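You operate a simulated robot arm through the tools that you are given. There is no shell and no other tool.

You are at the controls of a simulated robot arm. One attempt, no reset.

Task
Block the rail: run knob to HAND, both orange stops up, fork in, silver gate shut.
Fine: the knob comes first; the carriers on the rail stay at their stations.

The check looks at the end state, three seconds after you hand in, the way a careful person would. Anything else that was tipped, shoved, dropped, spilled or broken makes it a failure.

Robot
A 7-joint arm with a two-finger parallel gripper, fixed in place. Base frame: the origin is at the foot of the arm, x ahead of it, y to its left, z up. Units: cm, degrees, N and s.
With the tool pointing down near the work surface it reaches from about 18 to 72 cm from the base axis. Its first joint turns from -166.0 to 166.0 degrees. Payload 1.57 kg.
The TCP is the grasp point between the finger pads, 3 cm short of the fingertips. In the tool frame z runs along the fingers and y along their closing line. The gripper opens to 11 cm. The fingers are 2.4 cm wide and 1.2 cm thick; the gripper's body (4.8 by 11.2 cm) begins 7.8 cm behind the TCP.
Orientation is told as [roll, pitch, yaw] about the base's x, y, z axes, in that order, counted from this pose: with the fingers straight down and closing along the base's y, the tool's x points along the base's -x, its y along +y and its z along -z.

Tools
- The arm moves only by the tool arm_command. Its argument "deltas" is a list of rows, each a list of 7 numbers: the turn, a rotation vector about the base's x, y, z in rad, then the shift along the base's x, y, z in mm, then the closure in counts, from 0 (fully open) to 255 (shut). In form: [[wx, wy, wz, tx, ty, tz, fingers], ...]. A call has 1 to 20 rows; each row shifts and turns the commanded pose from where the row before left it. Rows are played at 5 a second. More than 5 cm and 8.6 degrees between two rows, or a gripper value outside its range, and nothing of the call is played. Where a pose cannot be reached the arm comes as near as it can. A force on the tool above 40 N (or 10 N above the force at the start of the call, whichever is more), or a blocked arm, ends the call early, and 0.2 s more pass. The fingers move at their own pace (about 4.5 cm/s each) and stop on an object; they squeeze with about 37 N. The grip force told is the motor's: it shows also when the fingers shut on nothing. Time passes only in rows, and 0.2 s behind the last, so rows that do not move let the fingers close. The reply holds the time, the measured pose of the TCP, the force on the tool along the base axes, the opening and the grip force, in the units named above and with some noise, with the torque about the TCP (base axes, N m) and any sound that the robot's microphone picked up.
- Cameras (640 x 400 px; columns grow to the right, rows downward): "scene" is fixed at [4.94, 49.94, 172.71]; the picture's right is [-0.49, -0.87, 0.00], its down [-0.64, 0.37, -0.67] and it looks along [0.58, -0.33, -0.74] (base axes); focal length 370 px, centre (320, 200). "wrist" rides on the gripper at [7, 1.6, -14.1] in the tool frame; the picture's right is [-0.23, 0.97, 0.00], its down [-0.86, -0.20, -0.48] and it looks along [-0.47, -0.11, 0.88] (tool axes); focal length 222 px, centre (320, 200). There is no depth. A picture from a camera that has moved, and an enlarged one, comes with that camera's place and axes in the base frame and with its lens.
- capture(camera): a new picture of that camera. No time passes.
- lift_body(by): slides the trunk up (or, below 0, down) by that many cm; the arm rides with it, the base frame stays. It gives what a move gives, with no picture.
- close_up(camera, box): a new picture of the part [left, top, right, bottom] of that camera's present view, enlarged. No time passes.
- close_job(): hands the job in; it is judged then, once.

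Nothing tells you positions but the pictures and the camera data. Unless the task says otherwise, let go and move clear before handing in.

The tools are called after "Call:" by a JSON object that holds its "name" and its "arguments". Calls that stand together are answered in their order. arm_command: Moves the arm, as the interface text tells. Its arguments: {"type":"object","properties":{"deltas":{"type":"array"}},"required":["deltas"]} The other tools are called the same way: lift_body (by) slides the trunk up or down; capture (camera) takes a picture; close_up (camera, box) takes an enlarged picture of a part of a camera's view; close_job () hands the job in.

At the start:

```text
time: 0.0
ee_pos: [36.32, -8.58, 133.44]
tcp_rot: [0.0, 0.0, 0.0]
wrist_force: [0.5, -0.1, -0.7]
moment: [0.0, 0.01, -0.03]
gripper_width: 11.0
gripper_force: 0.0
trunk travel left (down, up): [-52.5, 6.5]
```

scene: 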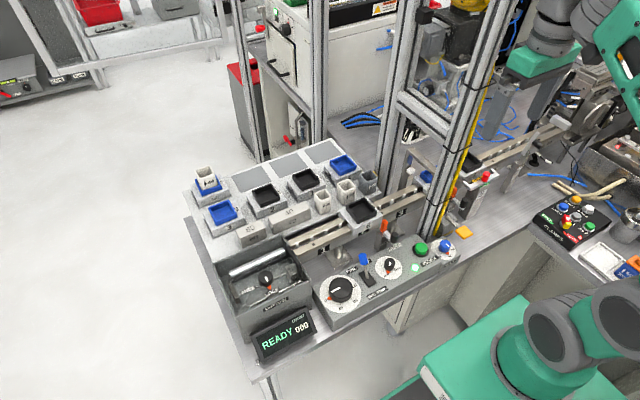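
wrist: 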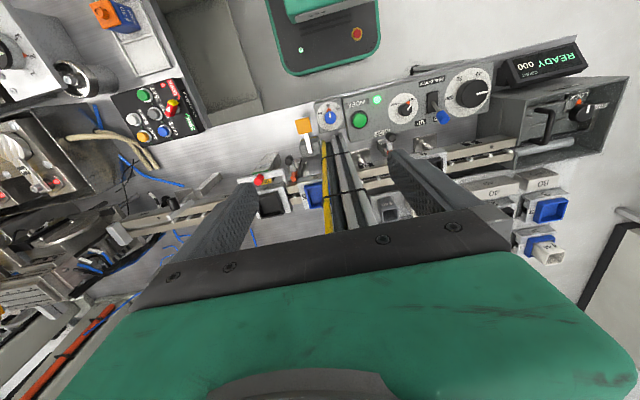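

I see a bench with a rail, a control panel with knobs, carriers and two arms. I'll look more closely before moving anything.

Call:
{"name": "close_up", "arguments": {"camera": "scene", "box": [200, 220, 360, 370]}}

Call:
{"name": "close_up", "arguments": {"camera": "scene", "box": [320, 180, 480, 280]}}

Call:
{"name": "close_up", "arguments": {"camera": "scene", "box": [440, 100, 640, 225]}}

Call:
{"name": "close_up", "arguments": {"camera": "wrist", "box": [300, 30, 640, 240]}}

Call:
{"name": "close_up", "arguments": {"camera": "wrist", "box": [0, 0, 320, 200]}}

```text
2.67 times, centred on (280, 295) of scene
camera zoom: at [4.94, 49.94, 172.71], right [-0.49, -0.87, 0.0], down [-0.64, 0.37, -0.67], along [0.58, -0.33, -0.74], focal length 986 px, centre (427, -53)
```

zoom: 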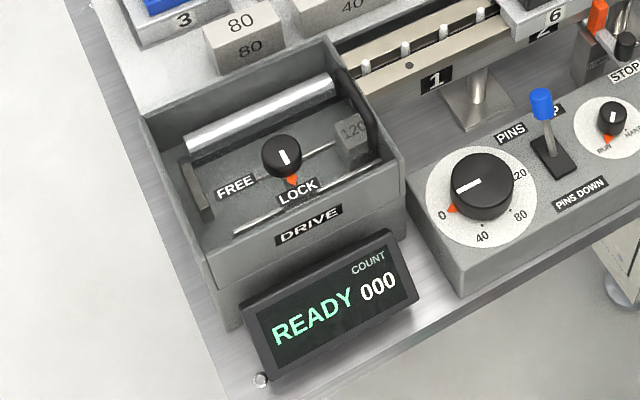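

```text
4.00 times, centred on (400, 230) of scene
camera zoom: at [4.94, 49.94, 172.71], right [-0.49, -0.87, 0.0], down [-0.64, 0.37, -0.67], along [0.58, -0.33, -0.74], focal length 1478 px, centre (0, 80)
```

zoom: 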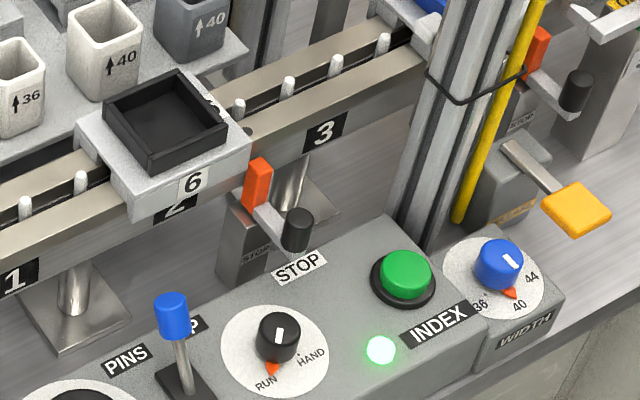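

```text
3.20 times, centred on (540, 162) of scene
camera zoom: at [4.94, 49.94, 172.71], right [-0.49, -0.87, 0.0], down [-0.64, 0.37, -0.67], along [0.58, -0.33, -0.74], focal length 1183 px, centre (-384, 320)
```

zoom: 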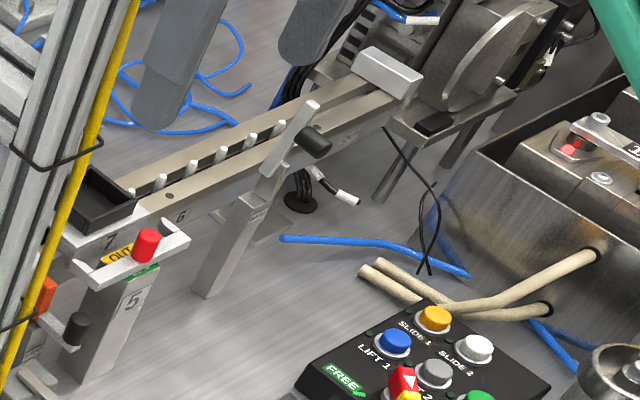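

```text
1.88 times, centred on (470, 135) of wrist
camera zoom: at [29.56, -7.07, 147.4], right [0.23, 0.97, 0.0], down [0.86, -0.2, 0.48], along [0.47, -0.11, -0.88], focal length 418 px, centre (38, 322)
```

zoom: 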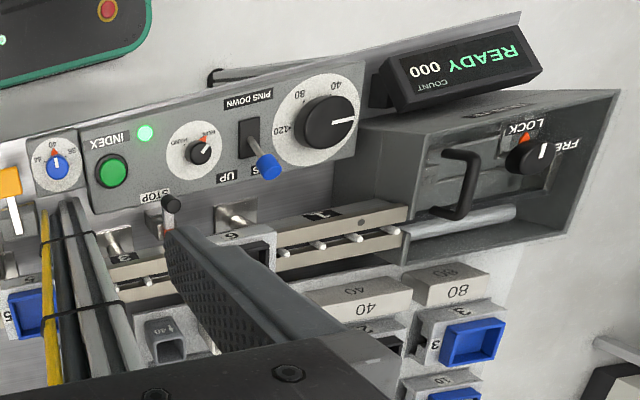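

```text
2.00 times, centred on (160, 100) of wrist
camera zoom: at [29.56, -7.07, 147.4], right [0.23, 0.97, 0.0], down [0.86, -0.2, 0.48], along [0.47, -0.11, -0.88], focal length 444 px, centre (640, 400)
```

zoom: 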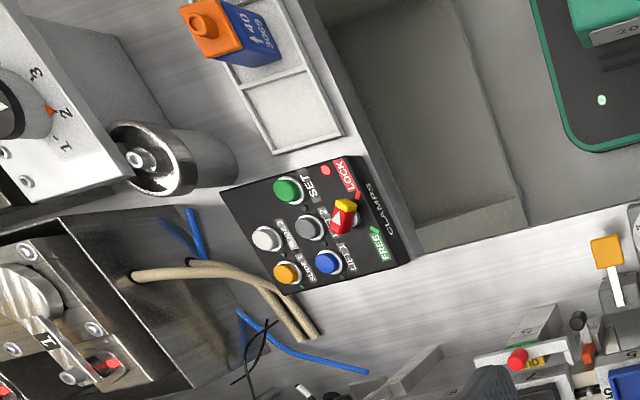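

The run knob triangulates to about (39.8, 10.3, 93.7). The two stop levers are near (44, 6, 96) and (44, -18, 97), and the red fork knob is near (45, -24, 104). A vertical post stands near (44, -6), so I'll back off from it, lower the trunk and look again.

Call:
{"name": "arm_command", "arguments": {"deltas": [[0, 0, 0, -30, 0, 0, 0], [0, 0, 0, -30, 0, 0, 0], [0, 0, 0, -20, 0, 0, 0]]}}

```text
time: 0.8
ee_pos: [28.57, -8.64, 133.27]
tcp_rot: [0.0, 0.0, 0.1]
wrist_force: [0.0, -1.0, 0.2]
moment: [0.0, 0.0, -0.01]
gripper_width: 11.0
gripper_force: 0.1
trunk travel left (down, up): [-52.5, 6.5]
```

The arm has backed off with no contact. Next I'll lower the trunk 15 cm and look.

Call:
{"name": "lift_body", "arguments": {"by": -15}}

Call:
{"name": "capture", "arguments": {"camera": "wrist"}}

Call:
{"name": "capture", "arguments": {"camera": "scene"}}

```text
time: 2.5
ee_pos: [28.44, -8.68, 118.3]
tcp_rot: [0.0, 0.0, 0.0]
wrist_force: [0.1, -0.4, 0.2]
moment: [0.05, 0.03, -0.02]
gripper_width: 10.97
gripper_force: 0.2
trunk travel left (down, up): [-37.5, 21.5]
```

```text
taken
camera wrist: at [21.61, -7.01, 132.41], right [0.23, 0.97, 0.0], down [0.86, -0.2, 0.48], along [0.47, -0.11, -0.88], focal length 222 px, centre (320, 200)
```

wrist: 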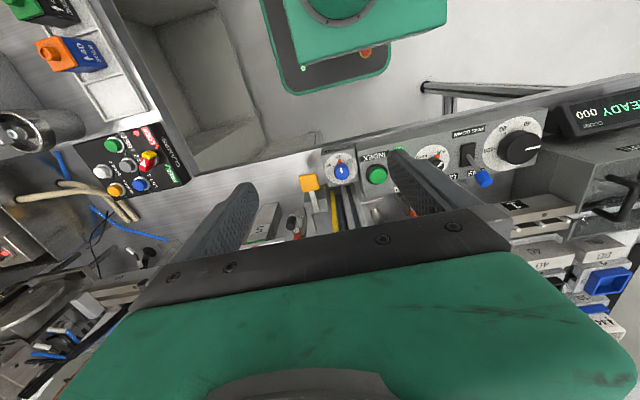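

```text
taken
```

scene: 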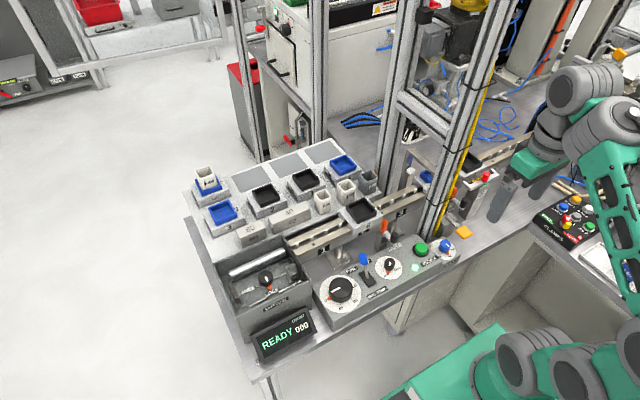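

The scene camera may have a clearer line to the rail now that the arm is lower, so I'll zoom in on the stops, fork and gate.

Call:
{"name": "close_up", "arguments": {"camera": "scene", "box": [420, 140, 540, 240]}}

Call:
{"name": "close_up", "arguments": {"camera": "scene", "box": [350, 190, 430, 250]}}

Call:
{"name": "close_up", "arguments": {"camera": "wrist", "box": [200, 140, 420, 260]}}

Call:
{"name": "close_up", "arguments": {"camera": "scene", "box": [320, 230, 480, 330]}}

```text
4.00 times, centred on (480, 190) of scene
camera zoom: at [4.94, 49.94, 172.71], right [-0.49, -0.87, 0.0], down [-0.64, 0.37, -0.67], along [0.58, -0.33, -0.74], focal length 1478 px, centre (-320, 240)
```

zoom: 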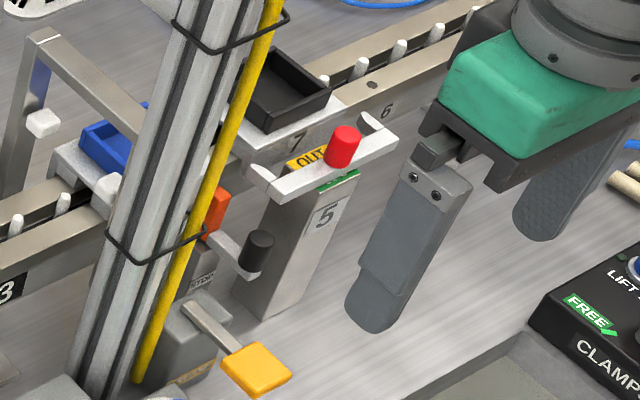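

```text
6.67 times, centred on (390, 220) of scene
camera zoom: at [4.94, 49.94, 172.71], right [-0.49, -0.87, 0.0], down [-0.64, 0.37, -0.67], along [0.58, -0.33, -0.74], focal length 2464 px, centre (-147, 67)
```

zoom: 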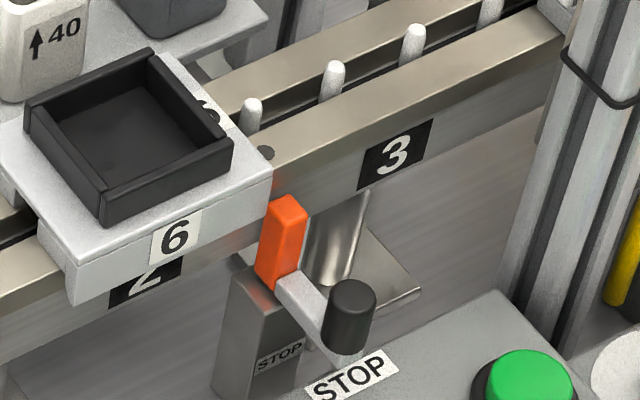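

```text
2.91 times, centred on (310, 200) of wrist
camera zoom: at [21.61, -7.01, 132.41], right [0.23, 0.97, 0.0], down [0.86, -0.2, 0.48], along [0.47, -0.11, -0.88], focal length 646 px, centre (349, 200)
```

zoom: 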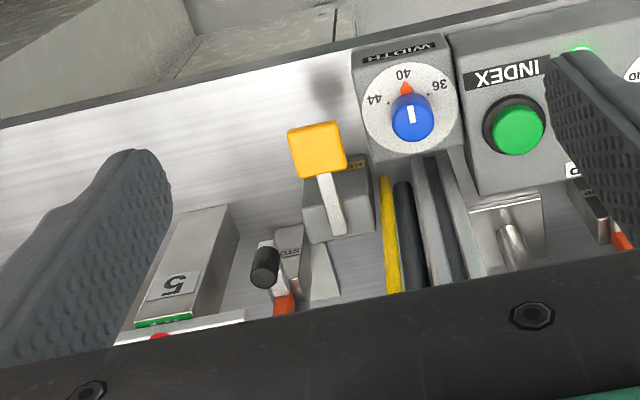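

```text
4.00 times, centred on (400, 280) of scene
camera zoom: at [4.94, 49.94, 172.71], right [-0.49, -0.87, 0.0], down [-0.64, 0.37, -0.67], along [0.58, -0.33, -0.74], focal length 1478 px, centre (0, -120)
```

zoom: 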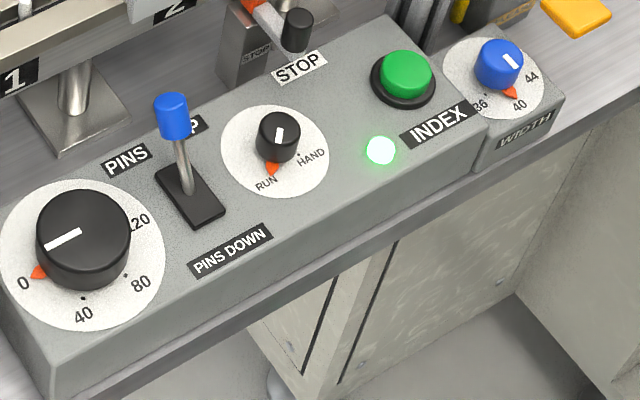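

The stop blades and levers aren't clear enough yet. I'll move to the open left side at y≈12 and then forward, keeping well above the bench, to look down at the run knob and stop 1.

Call:
{"name": "arm_command", "arguments": {"deltas": [[0, 0, 0, 0, 40, 0, 0], [0, 0, 0, 0, 40, 0, 0], [0, 0, 0, 0, 40, 0, 0], [0, 0, 0, 0, 40, 0, 0], [0, 0, 0, 0, 40, 0, 0], [0, 0, 0, 30, 0, 0, 0], [0, 0, 0, 40, 0, 0, 0], [0, 0, 0, 40, 0, 0, 0], [0, 0, 0, 30, 0, 0, 0]]}}

Call:
{"name": "capture", "arguments": {"camera": "wrist"}}

Call:
{"name": "capture", "arguments": {"camera": "scene"}}

```text
time: 4.5
ee_pos: [42.68, 11.38, 118.21]
tcp_rot: [0.1, 0.0, 0.1]
wrist_force: [0.6, 0.4, -0.1]
moment: [-0.01, -0.02, 0.0]
gripper_width: 11.0
gripper_force: 0.1
trunk travel left (down, up): [-37.5, 21.5]
```

```text
taken
camera wrist: at [35.83, 13.0, 132.32], right [0.23, 0.97, 0.0], down [0.86, -0.2, 0.48], along [0.47, -0.11, -0.88], focal length 222 px, centre (320, 200)
```

wrist: 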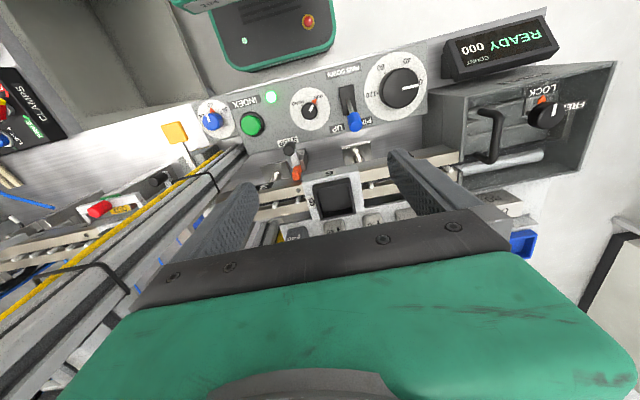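

```text
taken
```

scene: 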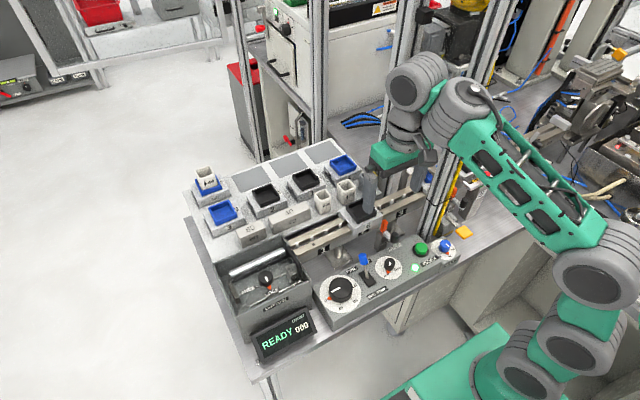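

Call:
{"name": "close_up", "arguments": {"camera": "wrist", "box": [240, 80, 400, 220]}}

Call:
{"name": "close_up", "arguments": {"camera": "scene", "box": [440, 60, 640, 210]}}

Call:
{"name": "close_up", "arguments": {"camera": "wrist", "box": [0, 120, 240, 270]}}

```text
2.86 times, centred on (320, 150) of wrist
camera zoom: at [35.83, 13.0, 132.32], right [0.23, 0.97, 0.0], down [0.86, -0.2, 0.48], along [0.47, -0.11, -0.88], focal length 635 px, centre (320, 343)
```

zoom: 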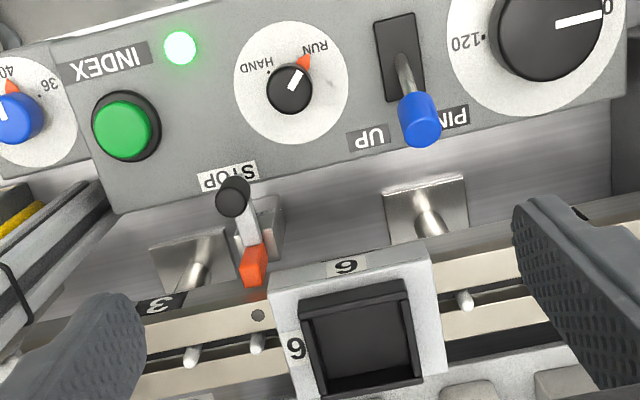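

```text
2.67 times, centred on (540, 135) of scene
camera zoom: at [4.94, 49.94, 172.71], right [-0.49, -0.87, 0.0], down [-0.64, 0.37, -0.67], along [0.58, -0.33, -0.74], focal length 986 px, centre (-267, 373)
```

zoom: 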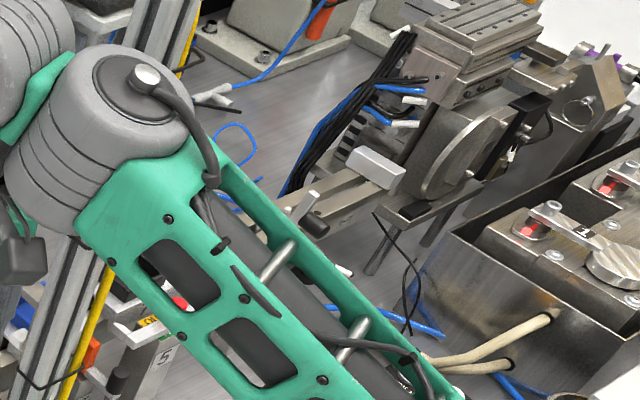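

```text
2.67 times, centred on (120, 195) of wrist
camera zoom: at [35.83, 13.0, 132.32], right [0.23, 0.97, 0.0], down [0.86, -0.2, 0.48], along [0.47, -0.11, -0.88], focal length 592 px, centre (853, 213)
```

zoom: 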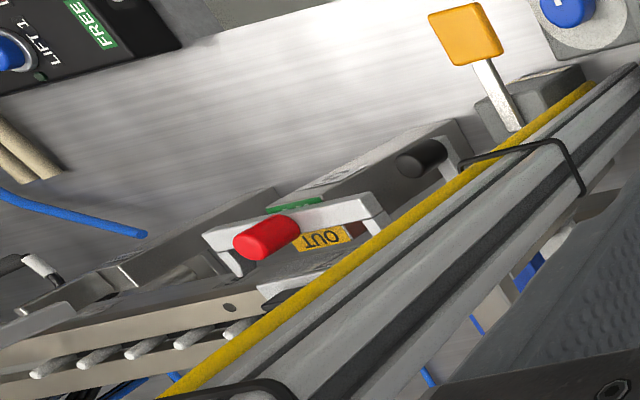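

The two knob marks, RUN and HAND, are visible here. I'll enlarge the knob and stop 1 further to work out angles and the stop geometry.

Call:
{"name": "close_up", "arguments": {"camera": "wrist", "box": [280, 80, 344, 120]}}

Call:
{"name": "close_up", "arguments": {"camera": "wrist", "box": [270, 130, 334, 190]}}

Call:
{"name": "close_up", "arguments": {"camera": "scene", "box": [366, 245, 414, 285]}}

Call:
{"name": "close_up", "arguments": {"camera": "scene", "box": [366, 205, 414, 255]}}

```text
10.00 times, centred on (312, 100) of wrist
camera zoom: at [35.83, 13.0, 132.32], right [0.23, 0.97, 0.0], down [0.86, -0.2, 0.48], along [0.47, -0.11, -0.88], focal length 2221 px, centre (400, 1200)
```

zoom: 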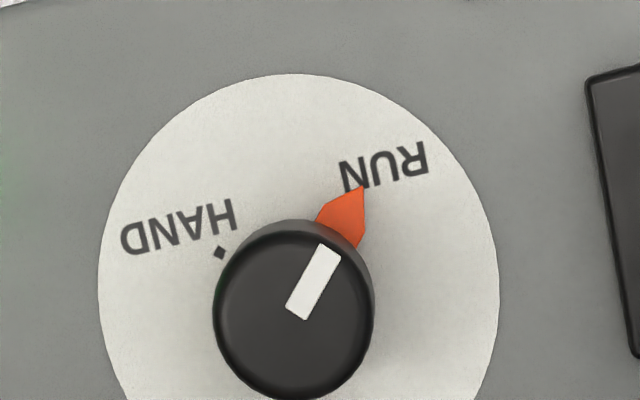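

```text
6.67 times, centred on (302, 160) of wrist
camera zoom: at [35.83, 13.0, 132.32], right [0.23, 0.97, 0.0], down [0.86, -0.2, 0.48], along [0.47, -0.11, -0.88], focal length 1481 px, centre (440, 467)
```

zoom: 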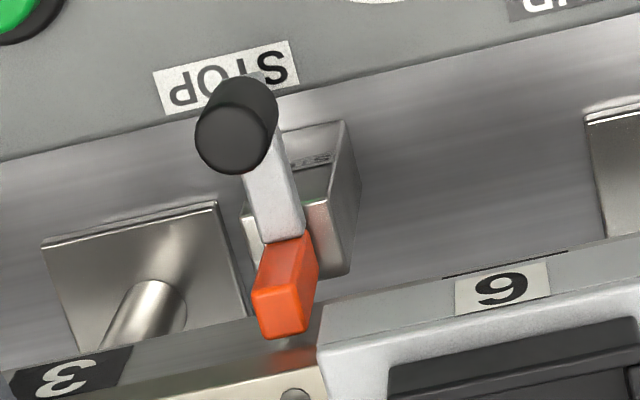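

```text
10.00 times, centred on (390, 265) of scene
camera zoom: at [4.94, 49.94, 172.71], right [-0.49, -0.87, 0.0], down [-0.64, 0.37, -0.67], along [0.58, -0.33, -0.74], focal length 3696 px, centre (-380, -450)
```

zoom: 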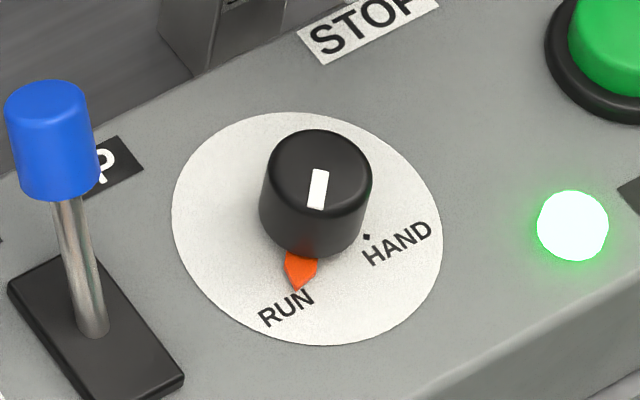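

```text
8.00 times, centred on (390, 230) of scene
camera zoom: at [4.94, 49.94, 172.71], right [-0.49, -0.87, 0.0], down [-0.64, 0.37, -0.67], along [0.58, -0.33, -0.74], focal length 2957 px, centre (-240, -40)
```

zoom: 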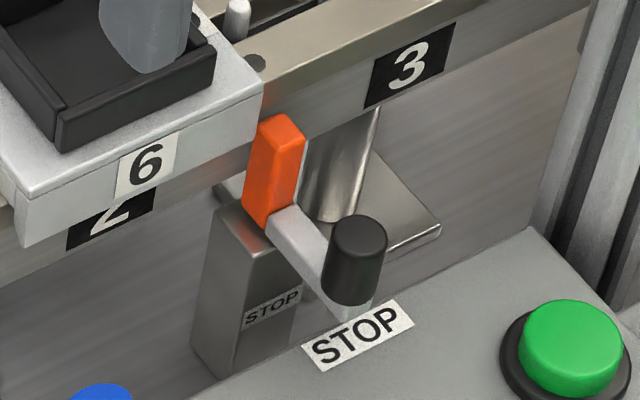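

The knob sits at about (39.95, 10.3), with its dial at z≈91.7 and its top at z≈94.3. HAND is about +97° (counter-clockwise from above) from RUN. I'll move above it, yaw to −50° so there is room to turn, and half-close the fingers.

Call:
{"name": "arm_command", "arguments": {"deltas": [[0, 0, -0.145, -5, -2, 0, 139], [0, 0, -0.145, -5, -2, 0, 139], [0, 0, -0.145, -5, -2, 0, 139], [0, 0, -0.145, -5, -2, 0, 139], [0, 0, -0.145, -4, -2, 0, 139], [0, 0, -0.145, -3.3, -1, 0, 139], [0, 0, 0, 0, 0, -40, 139], [0, 0, 0, 0, 0, -40, 139], [0, 0, 0, 0, 0, -40, 139], [0, 0, 0, 0, 0, 0, 139]]}}

Call:
{"name": "capture", "arguments": {"camera": "wrist"}}

Call:
{"name": "capture", "arguments": {"camera": "scene"}}

```text
time: 6.8
ee_pos: [39.77, 10.38, 106.44]
tcp_rot: [0.0, 0.0, -49.8]
wrist_force: [-0.5, 0.2, 0.8]
moment: [0.0, -0.03, -0.02]
gripper_width: 5.01
gripper_force: 0.0
trunk travel left (down, up): [-37.5, 21.5]
```

```text
taken
camera wrist: at [36.67, 16.69, 120.57], right [0.89, 0.45, 0.0], down [0.4, -0.78, 0.48], along [0.22, -0.43, -0.88], focal length 222 px, centre (320, 200)
```

wrist: 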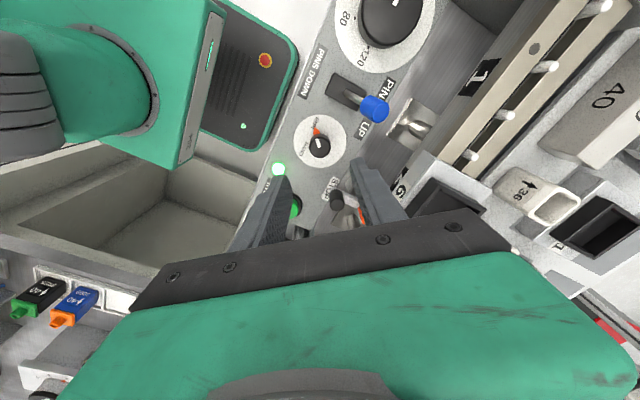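

```text
taken
```

scene: 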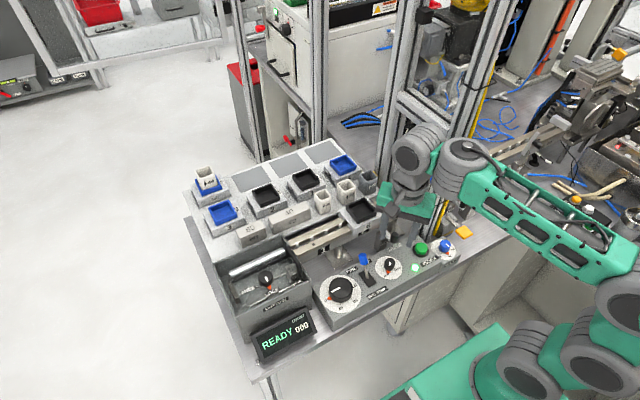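

The fingers are about over the knob. I'll measure its centre again with a close-up before descending.

Call:
{"name": "close_up", "arguments": {"camera": "wrist", "box": [284, 105, 364, 175]}}

Call:
{"name": "close_up", "arguments": {"camera": "scene", "box": [366, 200, 430, 290]}}

```text
5.71 times, centred on (324, 140) of wrist
camera zoom: at [36.67, 16.69, 120.57], right [0.89, 0.45, 0.0], down [0.4, -0.78, 0.48], along [0.22, -0.43, -0.88], focal length 1269 px, centre (297, 543)
```

zoom: 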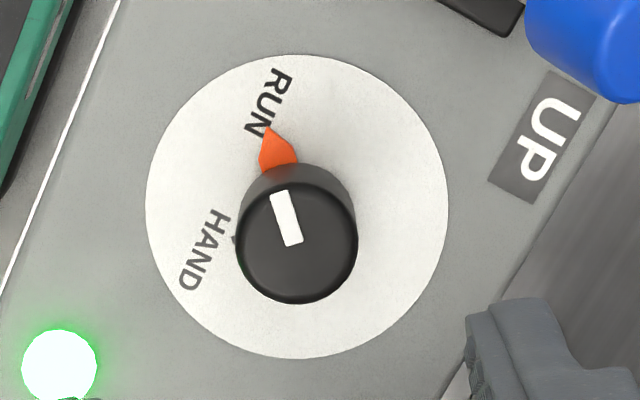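

```text
4.44 times, centred on (398, 245) of scene
camera zoom: at [4.94, 49.94, 172.71], right [-0.49, -0.87, 0.0], down [-0.64, 0.37, -0.67], along [0.58, -0.33, -0.74], focal length 1643 px, centre (-27, 0)
```

zoom: 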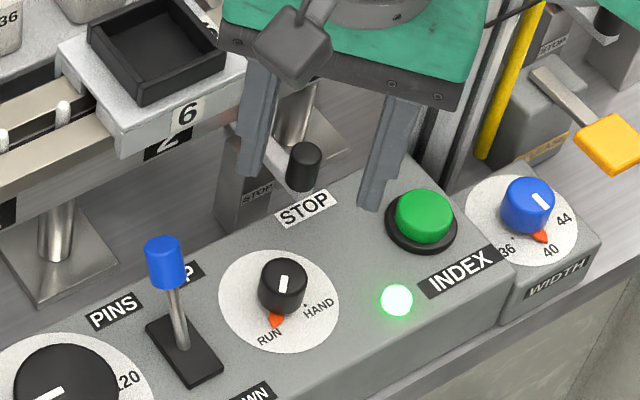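

The knob centre is confirmed at about (39.98, 10.23). I'll correct the small offset and descend around it.

Call:
{"name": "arm_command", "arguments": {"deltas": [[0, 0, 0, 2, -1.4, -30, 139], [0, 0, 0, 0, 0, -30, 139], [0, 0, 0, 0, 0, -25, 139], [0, 0, 0, 0, 0, -15, 139], [0, 0, 0, 0, 0, -9, 139], [0, 0, 0, 0, 0, 0, 139]]}}

Call:
{"name": "capture", "arguments": {"camera": "wrist"}}

Call:
{"name": "close_up", "arguments": {"camera": "scene", "box": [350, 200, 446, 290]}}

```text
time: 8.2
ee_pos: [40.1, 10.22, 95.39]
tcp_rot: [-0.1, 0.1, -50.0]
wrist_force: [0.9, -0.2, 0.1]
moment: [-0.01, 0.01, 0.01]
gripper_width: 4.99
gripper_force: 0.1
trunk travel left (down, up): [-37.5, 21.5]
```

```text
taken
camera wrist: at [36.84, 16.52, 109.47], right [0.89, 0.45, 0.0], down [0.4, -0.78, 0.48], along [0.22, -0.43, -0.88], focal length 222 px, centre (320, 200)
```

wrist: 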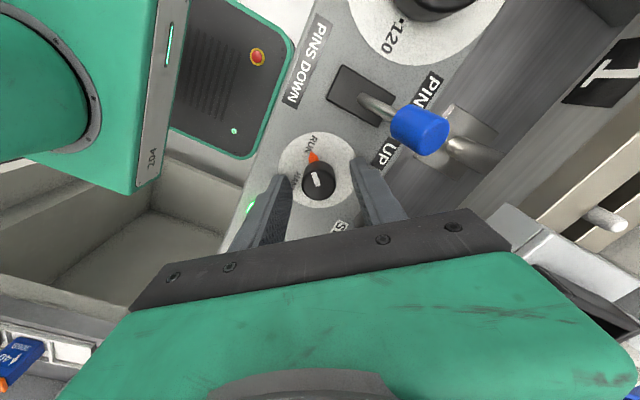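

```text
4.44 times, centred on (398, 245) of scene
camera zoom: at [4.94, 49.94, 172.71], right [-0.49, -0.87, 0.0], down [-0.64, 0.37, -0.67], along [0.58, -0.33, -0.74], focal length 1643 px, centre (-27, 0)
```

zoom: 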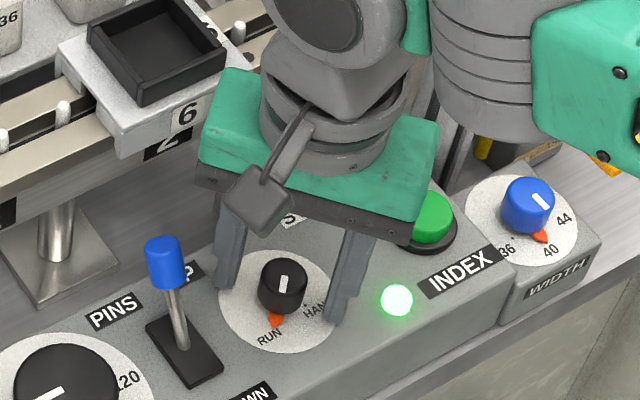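

The fingers straddle the knob with no contact force. I'll close on it.

Call:
{"name": "arm_command", "arguments": {"deltas": [[0, 0, 0, 0, 0, 0, 200], [0, 0, 0, 0, 0, 0, 255], [0, 0, 0, 0, 0, 0, 255], [0, 0, 0, 0, 0, 0, 255]]}}

```text
time: 9.2
ee_pos: [39.93, 10.13, 95.3]
tcp_rot: [-0.1, 0.1, -49.9]
wrist_force: [-3.6, -2.4, -1.1]
moment: [-0.01, 0.09, 0.01]
gripper_width: 2.56
gripper_force: 36.3
trunk travel left (down, up): [-37.5, 21.5]
```

It's gripped at 2.56 cm, which matches the knob. I'll begin the turn counter-clockwise in a short first segment.

Call:
{"name": "arm_command", "arguments": {"deltas": [[0, 0, 0.12, 0, 0, 0, 255], [0, 0, 0.12, 0, 0, 0, 255], [0, 0, 0.12, 0, 0, 0, 255]]}}

Call:
{"name": "close_up", "arguments": {"camera": "wrist", "box": [260, 120, 380, 220]}}

```text
time: 9.9
ee_pos: [39.9, 10.31, 95.39]
tcp_rot: [0.0, -0.1, -29.1]
wrist_force: [1.8, 1.0, -1.5]
moment: [0.26, 0.21, -0.01]
gripper_width: 2.59
gripper_force: 36.5
trunk travel left (down, up): [-37.5, 21.5]
```

```text
4.00 times, centred on (320, 170) of wrist
camera zoom: at [34.79, 14.98, 109.47], right [0.67, 0.74, 0.0], down [0.65, -0.59, 0.48], along [0.35, -0.32, -0.88], focal length 888 px, centre (320, 320)
```

zoom: 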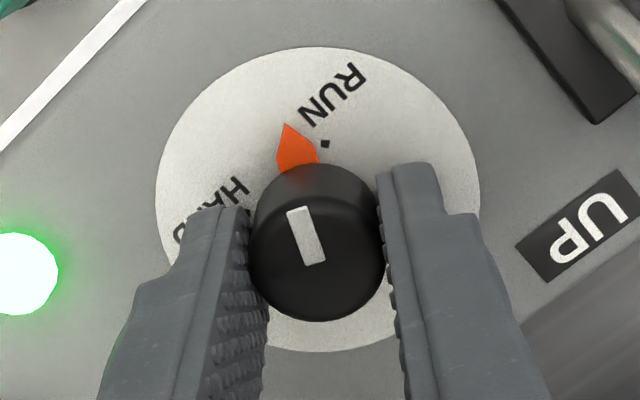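

The knob turns with the gripper and the RUN dot is now exposed. I'll continue toward HAND.

Call:
{"name": "arm_command", "arguments": {"deltas": [[0, 0, 0.13, 0, 0, 0, 255], [0, 0, 0.13, 0, 0, 0, 255], [0, 0, 0.13, 0, 0, 0, 255], [0, 0, 0.13, 0, 0, 0, 255], [0, 0, 0.13, 0, 0, 0, 255], [0, 0, 0.13, 0, 0, 0, 255], [0, 0, 0.13, 0, 0, 0, 255], [0, 0, 0.13, 0, 0, 0, 255], [0, 0, 0.13, 0, 0, 0, 255]]}}

Call:
{"name": "close_up", "arguments": {"camera": "wrist", "box": [260, 120, 380, 220]}}

Call:
{"name": "close_up", "arguments": {"camera": "scene", "box": [350, 200, 446, 290]}}

```text
time: 11.9
ee_pos: [39.84, 10.35, 95.33]
tcp_rot: [-0.2, 0.2, 37.9]
wrist_force: [-2.2, 27.5, -0.4]
moment: [0.8, -0.04, -0.6]
gripper_width: 2.56
gripper_force: 36.7
trunk travel left (down, up): [-37.5, 21.5]
```

```text
4.00 times, centred on (320, 170) of wrist
camera zoom: at [33.5, 7.37, 109.49], right [-0.42, 0.91, 0.0], down [0.8, 0.37, 0.48], along [0.43, 0.2, -0.88], focal length 888 px, centre (320, 320)
```

zoom: 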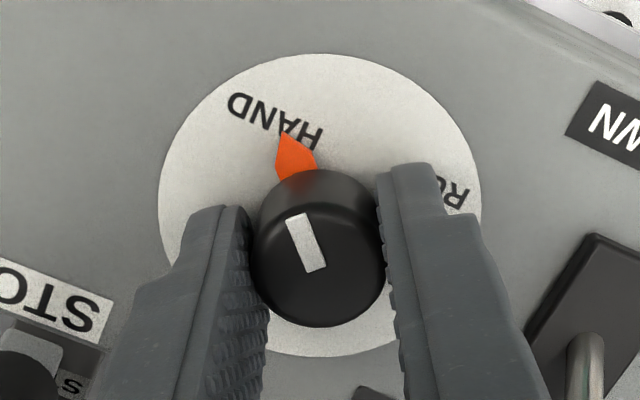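

```text
4.44 times, centred on (398, 245) of scene
camera zoom: at [4.94, 49.94, 172.71], right [-0.49, -0.87, 0.0], down [-0.64, 0.37, -0.67], along [0.58, -0.33, -0.74], focal length 1643 px, centre (-27, 0)
```

zoom: 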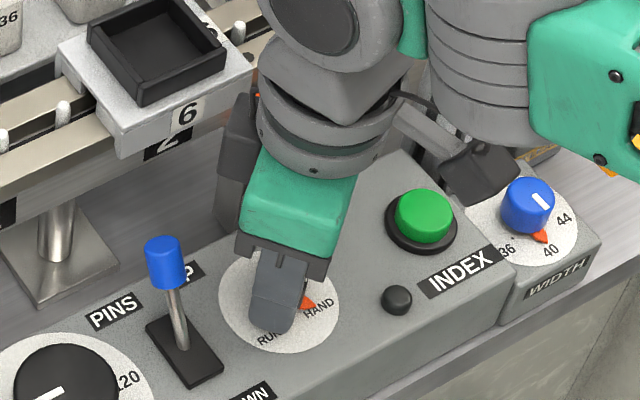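

The pointer now sits on HAND, the resisting torque suggests the end stop, and the lamp has gone out. I'll release slightly and lift straight up to check that it stays there.

Call:
{"name": "arm_command", "arguments": {"deltas": [[0, 0, 0, 0, 0, 0, 165], [0, 0, 0, 0, 0, 0, 165], [0, 0, 0, 0, 0, 0, 165], [0, 0, 0, 0, 0, 20, 165], [0, 0, 0, 0, 0, 30, 165], [0, 0, 0, 0, 0, 40, 165], [0, 0, 0, 0, 0, 40, 165], [0, 0, 0, 0, 0, 30, 165]]}}

Call:
{"name": "capture", "arguments": {"camera": "wrist"}}

Call:
{"name": "close_up", "arguments": {"camera": "wrist", "box": [280, 80, 380, 180]}}

Call:
{"name": "capture", "arguments": {"camera": "scene"}}

Call:
{"name": "close_up", "arguments": {"camera": "scene", "box": [350, 200, 446, 290]}}

```text
time: 13.8
ee_pos: [40.01, 10.18, 111.53]
tcp_rot: [0.1, 0.0, 37.8]
wrist_force: [0.3, -0.5, -0.6]
moment: [-0.01, -0.04, 0.03]
gripper_width: 3.87
gripper_force: 0.1
trunk travel left (down, up): [-37.5, 21.5]
```

```text
taken
camera wrist: at [33.51, 7.21, 125.61], right [-0.42, 0.91, 0.0], down [0.8, 0.37, 0.48], along [0.43, 0.2, -0.88], focal length 222 px, centre (320, 200)
```

wrist: 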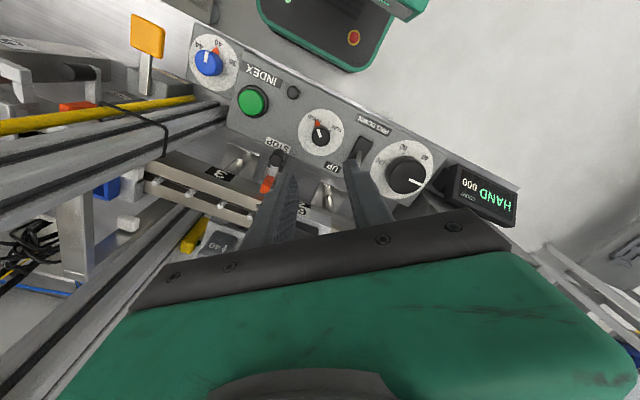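

```text
4.00 times, centred on (330, 130) of wrist
camera zoom: at [33.51, 7.21, 125.61], right [-0.42, 0.91, 0.0], down [0.8, 0.37, 0.48], along [0.43, 0.2, -0.88], focal length 888 px, centre (280, 480)
```

zoom: 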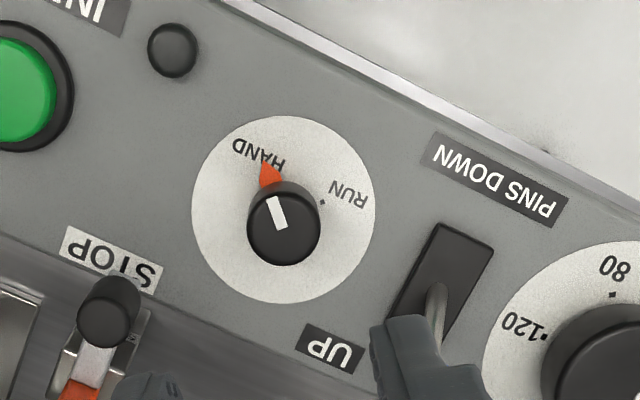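

```text
taken
```

scene: 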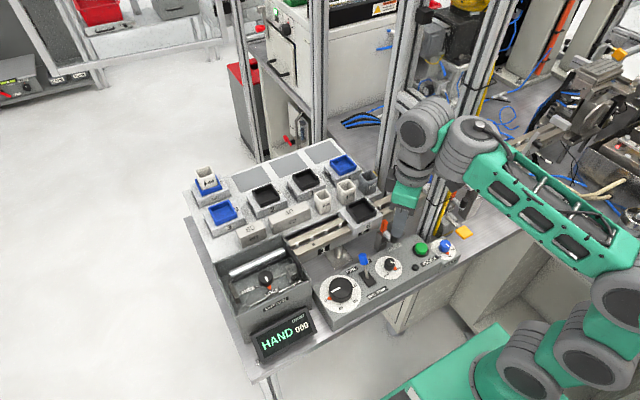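

```text
4.44 times, centred on (398, 245) of scene
camera zoom: at [4.94, 49.94, 172.71], right [-0.49, -0.87, 0.0], down [-0.64, 0.37, -0.67], along [0.58, -0.33, -0.74], focal length 1643 px, centre (-27, 0)
```

zoom: 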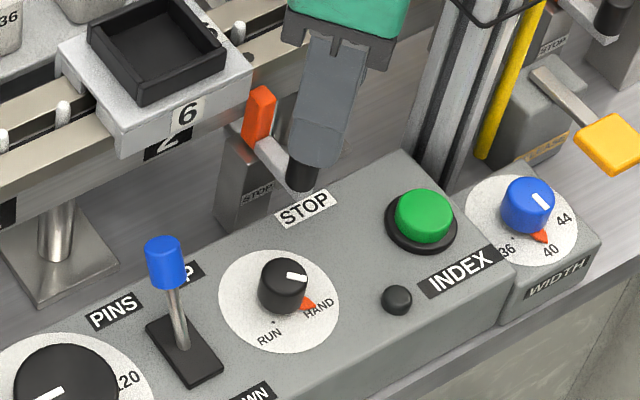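

The display now reads HAND and the pointer is on HAND, so the knob is done. Before going to stop 1, I need to see how close the forearm and wrist joints are to the post.

Call:
{"name": "close_up", "arguments": {"camera": "scene", "box": [340, 60, 540, 240]}}

Call:
{"name": "close_up", "arguments": {"camera": "wrist", "box": [0, 60, 320, 260]}}

```text
2.22 times, centred on (440, 150) of scene
camera zoom: at [4.94, 49.94, 172.71], right [-0.49, -0.87, 0.0], down [-0.64, 0.37, -0.67], along [0.58, -0.33, -0.74], focal length 821 px, centre (53, 311)
```

zoom: 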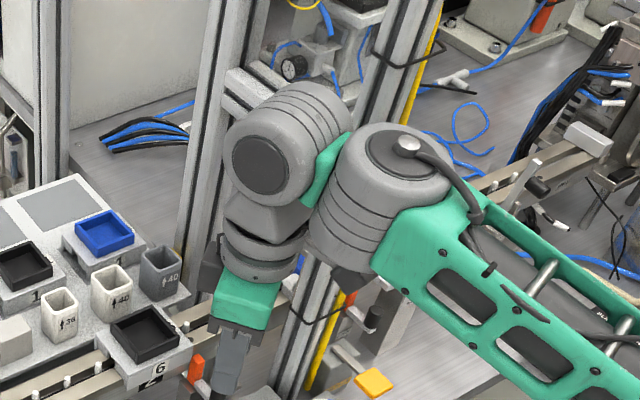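

```text
2.00 times, centred on (160, 160) of wrist
camera zoom: at [33.51, 7.21, 125.61], right [-0.42, 0.91, 0.0], down [0.8, 0.37, 0.48], along [0.43, 0.2, -0.88], focal length 444 px, centre (640, 280)
```

zoom: 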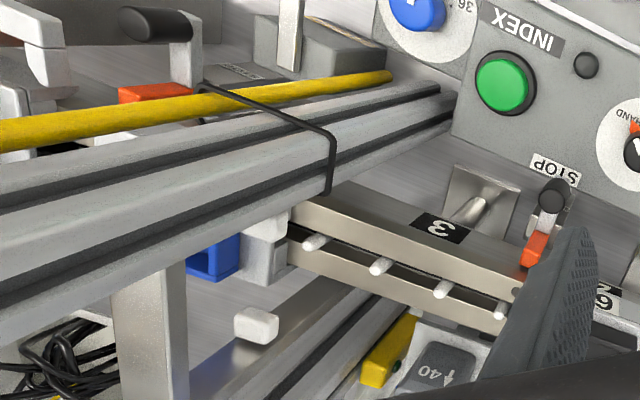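

The wrist joints sit about 10 cm clear of the post. I'll turn back to yaw 0 and position above stop 1's black knob, which I take to be at (44.6, 5.8) with its top at z≈97.4.

Call:
{"name": "arm_command", "arguments": {"deltas": [[0, 0, -0.132, 9, -9, 0, 139], [0, 0, -0.132, 9, -9, 0, 139], [0, 0, -0.132, 9, -9, 0, 139], [0, 0, -0.132, 9, -9, 0, 139], [0, 0, -0.132, 10, -8, 0, 139], [0, 0, 0, 0, 0, -20, 139], [0, 0, 0, 0, 0, 0, 139]]}}

Call:
{"name": "capture", "arguments": {"camera": "wrist"}}

Call:
{"name": "close_up", "arguments": {"camera": "wrist", "box": [270, 110, 370, 210]}}

Call:
{"name": "close_up", "arguments": {"camera": "scene", "box": [340, 160, 460, 260]}}

```text
time: 15.3
ee_pos: [44.53, 5.63, 109.45]
tcp_rot: [0.0, 0.1, 0.0]
wrist_force: [0.9, -0.1, 1.3]
moment: [-0.05, 0.05, 0.04]
gripper_width: 4.99
gripper_force: 0.0
trunk travel left (down, up): [-37.5, 21.5]
```

```text
taken
camera wrist: at [37.74, 7.24, 123.53], right [0.23, 0.97, 0.0], down [0.85, -0.2, 0.48], along [0.47, -0.11, -0.88], focal length 222 px, centre (320, 200)
```

wrist: 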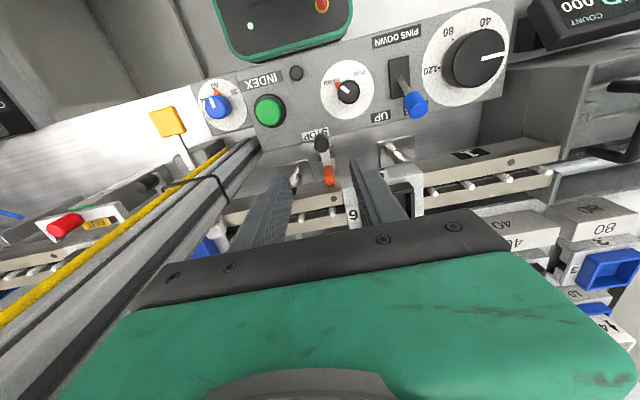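

```text
4.00 times, centred on (320, 160) of wrist
camera zoom: at [37.74, 7.24, 123.53], right [0.23, 0.97, 0.0], down [0.85, -0.2, 0.48], along [0.47, -0.11, -0.88], focal length 888 px, centre (320, 360)
```

zoom: 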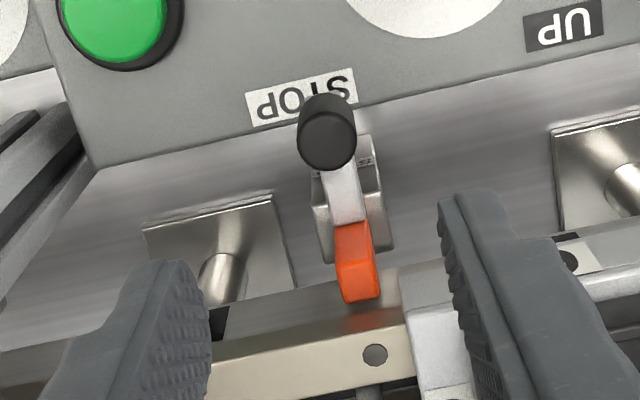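

```text
4.00 times, centred on (400, 210) of scene
camera zoom: at [4.94, 49.94, 172.71], right [-0.49, -0.87, 0.0], down [-0.64, 0.37, -0.67], along [0.58, -0.33, -0.74], focal length 1478 px, centre (0, 160)
```

zoom: 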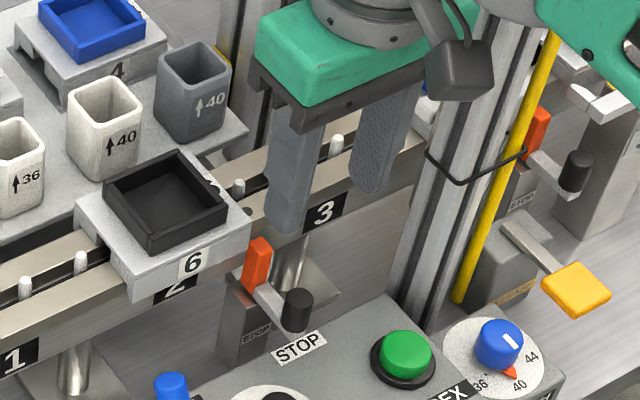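

The knob is confirmed at about (44.75, 5.77). I'll descend around it with the fingertips staying above the arm below it, then close.

Call:
{"name": "arm_command", "arguments": {"deltas": [[0, 0, 0, 2, 1.4, -30, 139], [0, 0, 0, 0, 0, -30, 139], [0, 0, 0, 0, 0, -30, 139], [0, 0, 0, 0, 0, -16, 139], [0, 0, 0, 0, 0, -9, 139], [0, 0, 0, 0, 0, 0, 139]]}}

Call:
{"name": "capture", "arguments": {"camera": "wrist"}}

Call:
{"name": "close_up", "arguments": {"camera": "scene", "box": [340, 160, 460, 260]}}

```text
time: 16.8
ee_pos: [44.71, 5.85, 97.82]
tcp_rot: [0.0, 0.0, 0.0]
wrist_force: [0.5, -0.1, -0.1]
moment: [0.02, 0.01, 0.02]
gripper_width: 5.02
gripper_force: 0.0
trunk travel left (down, up): [-37.5, 21.5]
```

```text
taken
camera wrist: at [37.83, 7.41, 111.95], right [0.23, 0.97, 0.0], down [0.86, -0.2, 0.48], along [0.47, -0.11, -0.88], focal length 222 px, centre (320, 200)
```

wrist: 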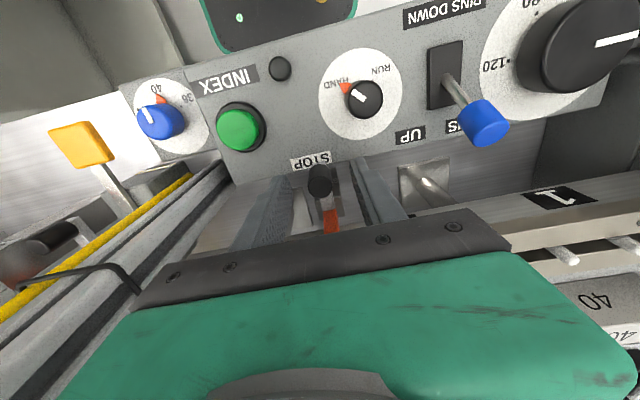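

```text
4.00 times, centred on (400, 210) of scene
camera zoom: at [4.94, 49.94, 172.71], right [-0.49, -0.87, 0.0], down [-0.64, 0.37, -0.67], along [0.58, -0.33, -0.74], focal length 1478 px, centre (0, 160)
```

zoom: 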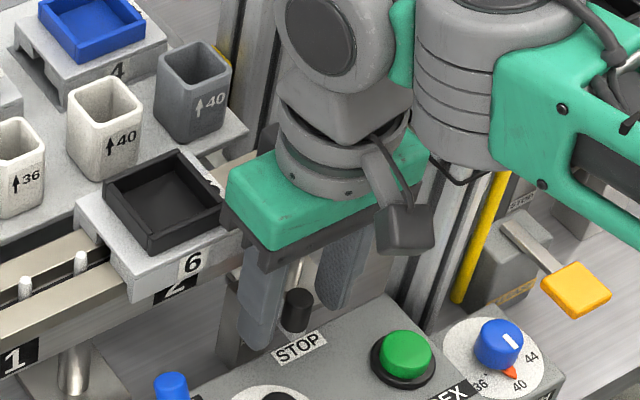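

The fingers straddle the stop 1 knob without contact. I'll close gently, then lift a small amount to learn how the stop moves.

Call:
{"name": "arm_command", "arguments": {"deltas": [[0, 0, 0, 0, 0, 0, 200], [0, 0, 0, 0, 0, 0, 255], [0, 0, 0, 0, 0, 0, 255], [0, 0, 0, 0, 0, 0, 255]]}}

Call:
{"name": "close_up", "arguments": {"camera": "wrist", "box": [260, 140, 380, 240]}}

```text
time: 17.8
ee_pos: [44.74, 5.96, 97.82]
tcp_rot: [-0.1, 0.0, 0.0]
wrist_force: [0.4, 6.6, -0.4]
moment: [0.15, -0.07, 0.01]
gripper_width: 1.78
gripper_force: 31.1
trunk travel left (down, up): [-37.5, 21.5]
```

```text
4.00 times, centred on (320, 190) of wrist
camera zoom: at [37.83, 7.5, 111.96], right [0.23, 0.97, 0.0], down [0.86, -0.2, 0.48], along [0.47, -0.11, -0.88], focal length 888 px, centre (320, 240)
```

zoom: 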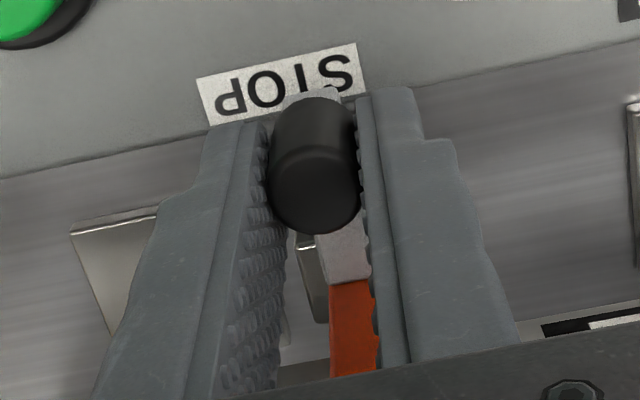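

It's gripped at 1.78 cm. I'll lift in small steps and watch the vertical force and how the blade moves.

Call:
{"name": "arm_command", "arguments": {"deltas": [[0, 0, 0, 0, 1.2, 0, 255], [0, 0, 0, 0, 0, 4, 255], [0, 0, 0, 0, 0, 4, 255], [0, 0, 0, 0, 0, 4, 255]]}}

Call:
{"name": "close_up", "arguments": {"camera": "scene", "box": [340, 170, 440, 260]}}

Call:
{"name": "close_up", "arguments": {"camera": "wrist", "box": [260, 140, 380, 240]}}

```text
time: 18.8
ee_pos: [44.63, 5.95, 99.05]
tcp_rot: [0.0, 0.1, -0.1]
wrist_force: [-4.7, 0.6, -3.2]
moment: [0.02, 0.62, -0.04]
gripper_width: 1.78
gripper_force: 32.0
trunk travel left (down, up): [-37.5, 21.5]
```

```text
4.44 times, centred on (390, 215) of scene
camera zoom: at [4.94, 49.94, 172.71], right [-0.49, -0.87, 0.0], down [-0.64, 0.37, -0.67], along [0.58, -0.33, -0.74], focal length 1643 px, centre (9, 133)
```

zoom: 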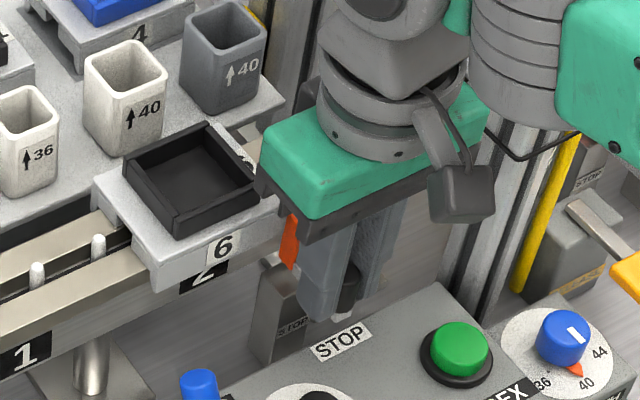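

```text
4.00 times, centred on (320, 190) of wrist
camera zoom: at [37.86, 7.51, 113.18], right [0.23, 0.97, 0.0], down [0.86, -0.2, 0.48], along [0.46, -0.11, -0.88], focal length 888 px, centre (320, 240)
```

zoom: 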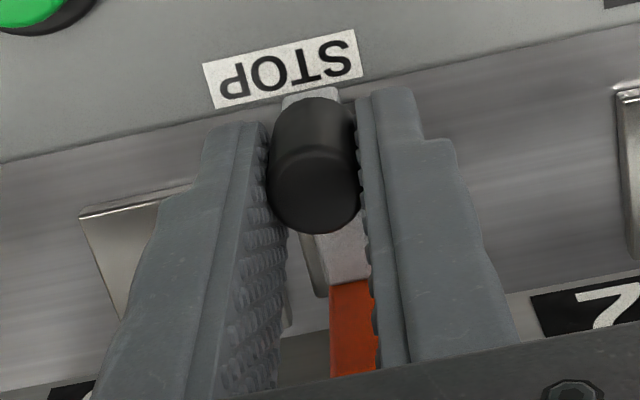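

The stop slides straight up with light resistance. I'll continue lifting in small steps.

Call:
{"name": "arm_command", "arguments": {"deltas": [[0, 0, 0, 0, 0, 4, 255], [0, 0, 0, 0, 0, 4, 255], [0, 0, 0, 0, 0, 4, 255]]}}

Call:
{"name": "close_up", "arguments": {"camera": "scene", "box": [340, 170, 440, 260]}}

Call:
{"name": "close_up", "arguments": {"camera": "wrist", "box": [260, 140, 380, 240]}}

```text
time: 19.6
ee_pos: [44.79, 5.88, 100.03]
tcp_rot: [-0.1, 0.3, 0.1]
wrist_force: [-10.3, -5.9, -21.0]
moment: [0.0, -0.6, 0.02]
gripper_width: 1.76
gripper_force: 32.1
trunk travel left (down, up): [-37.5, 21.5]
```

```text
4.44 times, centred on (390, 215) of scene
camera zoom: at [4.94, 49.94, 172.71], right [-0.49, -0.87, 0.0], down [-0.64, 0.37, -0.67], along [0.58, -0.33, -0.74], focal length 1643 px, centre (9, 133)
```

zoom: 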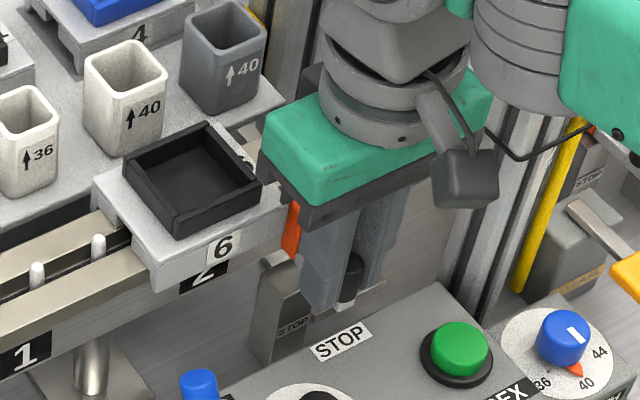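

```text
4.00 times, centred on (320, 190) of wrist
camera zoom: at [37.92, 7.52, 114.23], right [0.23, 0.97, 0.0], down [0.86, -0.2, 0.47], along [0.46, -0.11, -0.88], focal length 888 px, centre (320, 240)
```

zoom: 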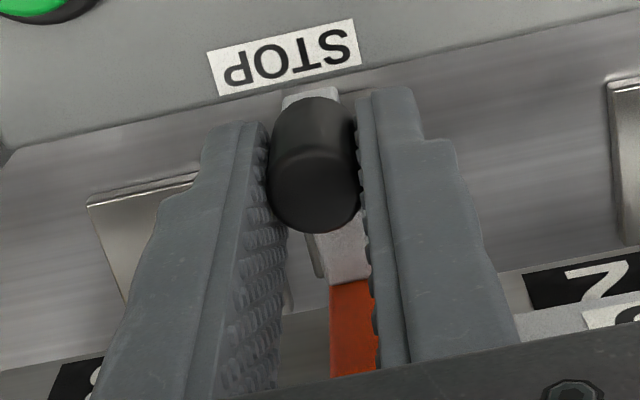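

The lift met firm resistance at about +2.2 cm, which looks like the end of travel. I'll ease the load slightly, open the fingers and check whether the stop stays up.

Call:
{"name": "arm_command", "arguments": {"deltas": [[0, 0, 0, 0, 0, -1.5, 255], [0, 0, 0, 0, 0, 0, 255]]}}

Call:
{"name": "arm_command", "arguments": {"deltas": [[0, 0, 0, 0, 0, 0, 160], [0, 0, 0, 0, 0, 0, 160], [0, 0, 0, 0, 0, 0, 160]]}}

Call:
{"name": "close_up", "arguments": {"camera": "scene", "box": [340, 170, 440, 260]}}

Call:
{"name": "close_up", "arguments": {"camera": "wrist", "box": [260, 140, 380, 240]}}

```text
time: 20.1
ee_pos: [44.66, 5.98, 100.05]
tcp_rot: [0.0, 0.2, 0.1]
wrist_force: [-13.3, -10.4, -18.3]
moment: [-0.14, 0.76, -0.01]
gripper_width: 1.75
gripper_force: 33.1
trunk travel left (down, up): [-37.5, 21.5]
```

```text
time: 20.9
ee_pos: [44.85, 6.04, 100.28]
tcp_rot: [0.0, -0.2, 0.0]
wrist_force: [0.0, 0.7, 0.4]
moment: [0.01, -0.02, 0.0]
gripper_width: 4.11
gripper_force: 0.1
trunk travel left (down, up): [-37.5, 21.5]
```

```text
4.44 times, centred on (390, 215) of scene
camera zoom: at [4.94, 49.94, 172.71], right [-0.49, -0.87, 0.0], down [-0.64, 0.37, -0.67], along [0.58, -0.33, -0.74], focal length 1643 px, centre (9, 133)
```

zoom: 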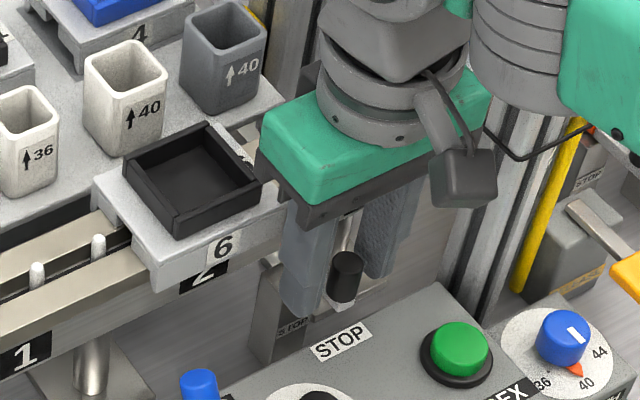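

```text
4.00 times, centred on (320, 190) of wrist
camera zoom: at [37.95, 7.63, 114.3], right [0.23, 0.97, 0.0], down [0.85, -0.2, 0.48], along [0.47, -0.11, -0.88], focal length 888 px, centre (320, 240)
```

zoom: 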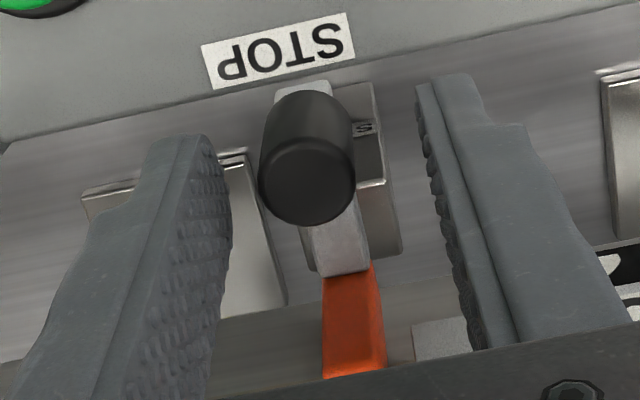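

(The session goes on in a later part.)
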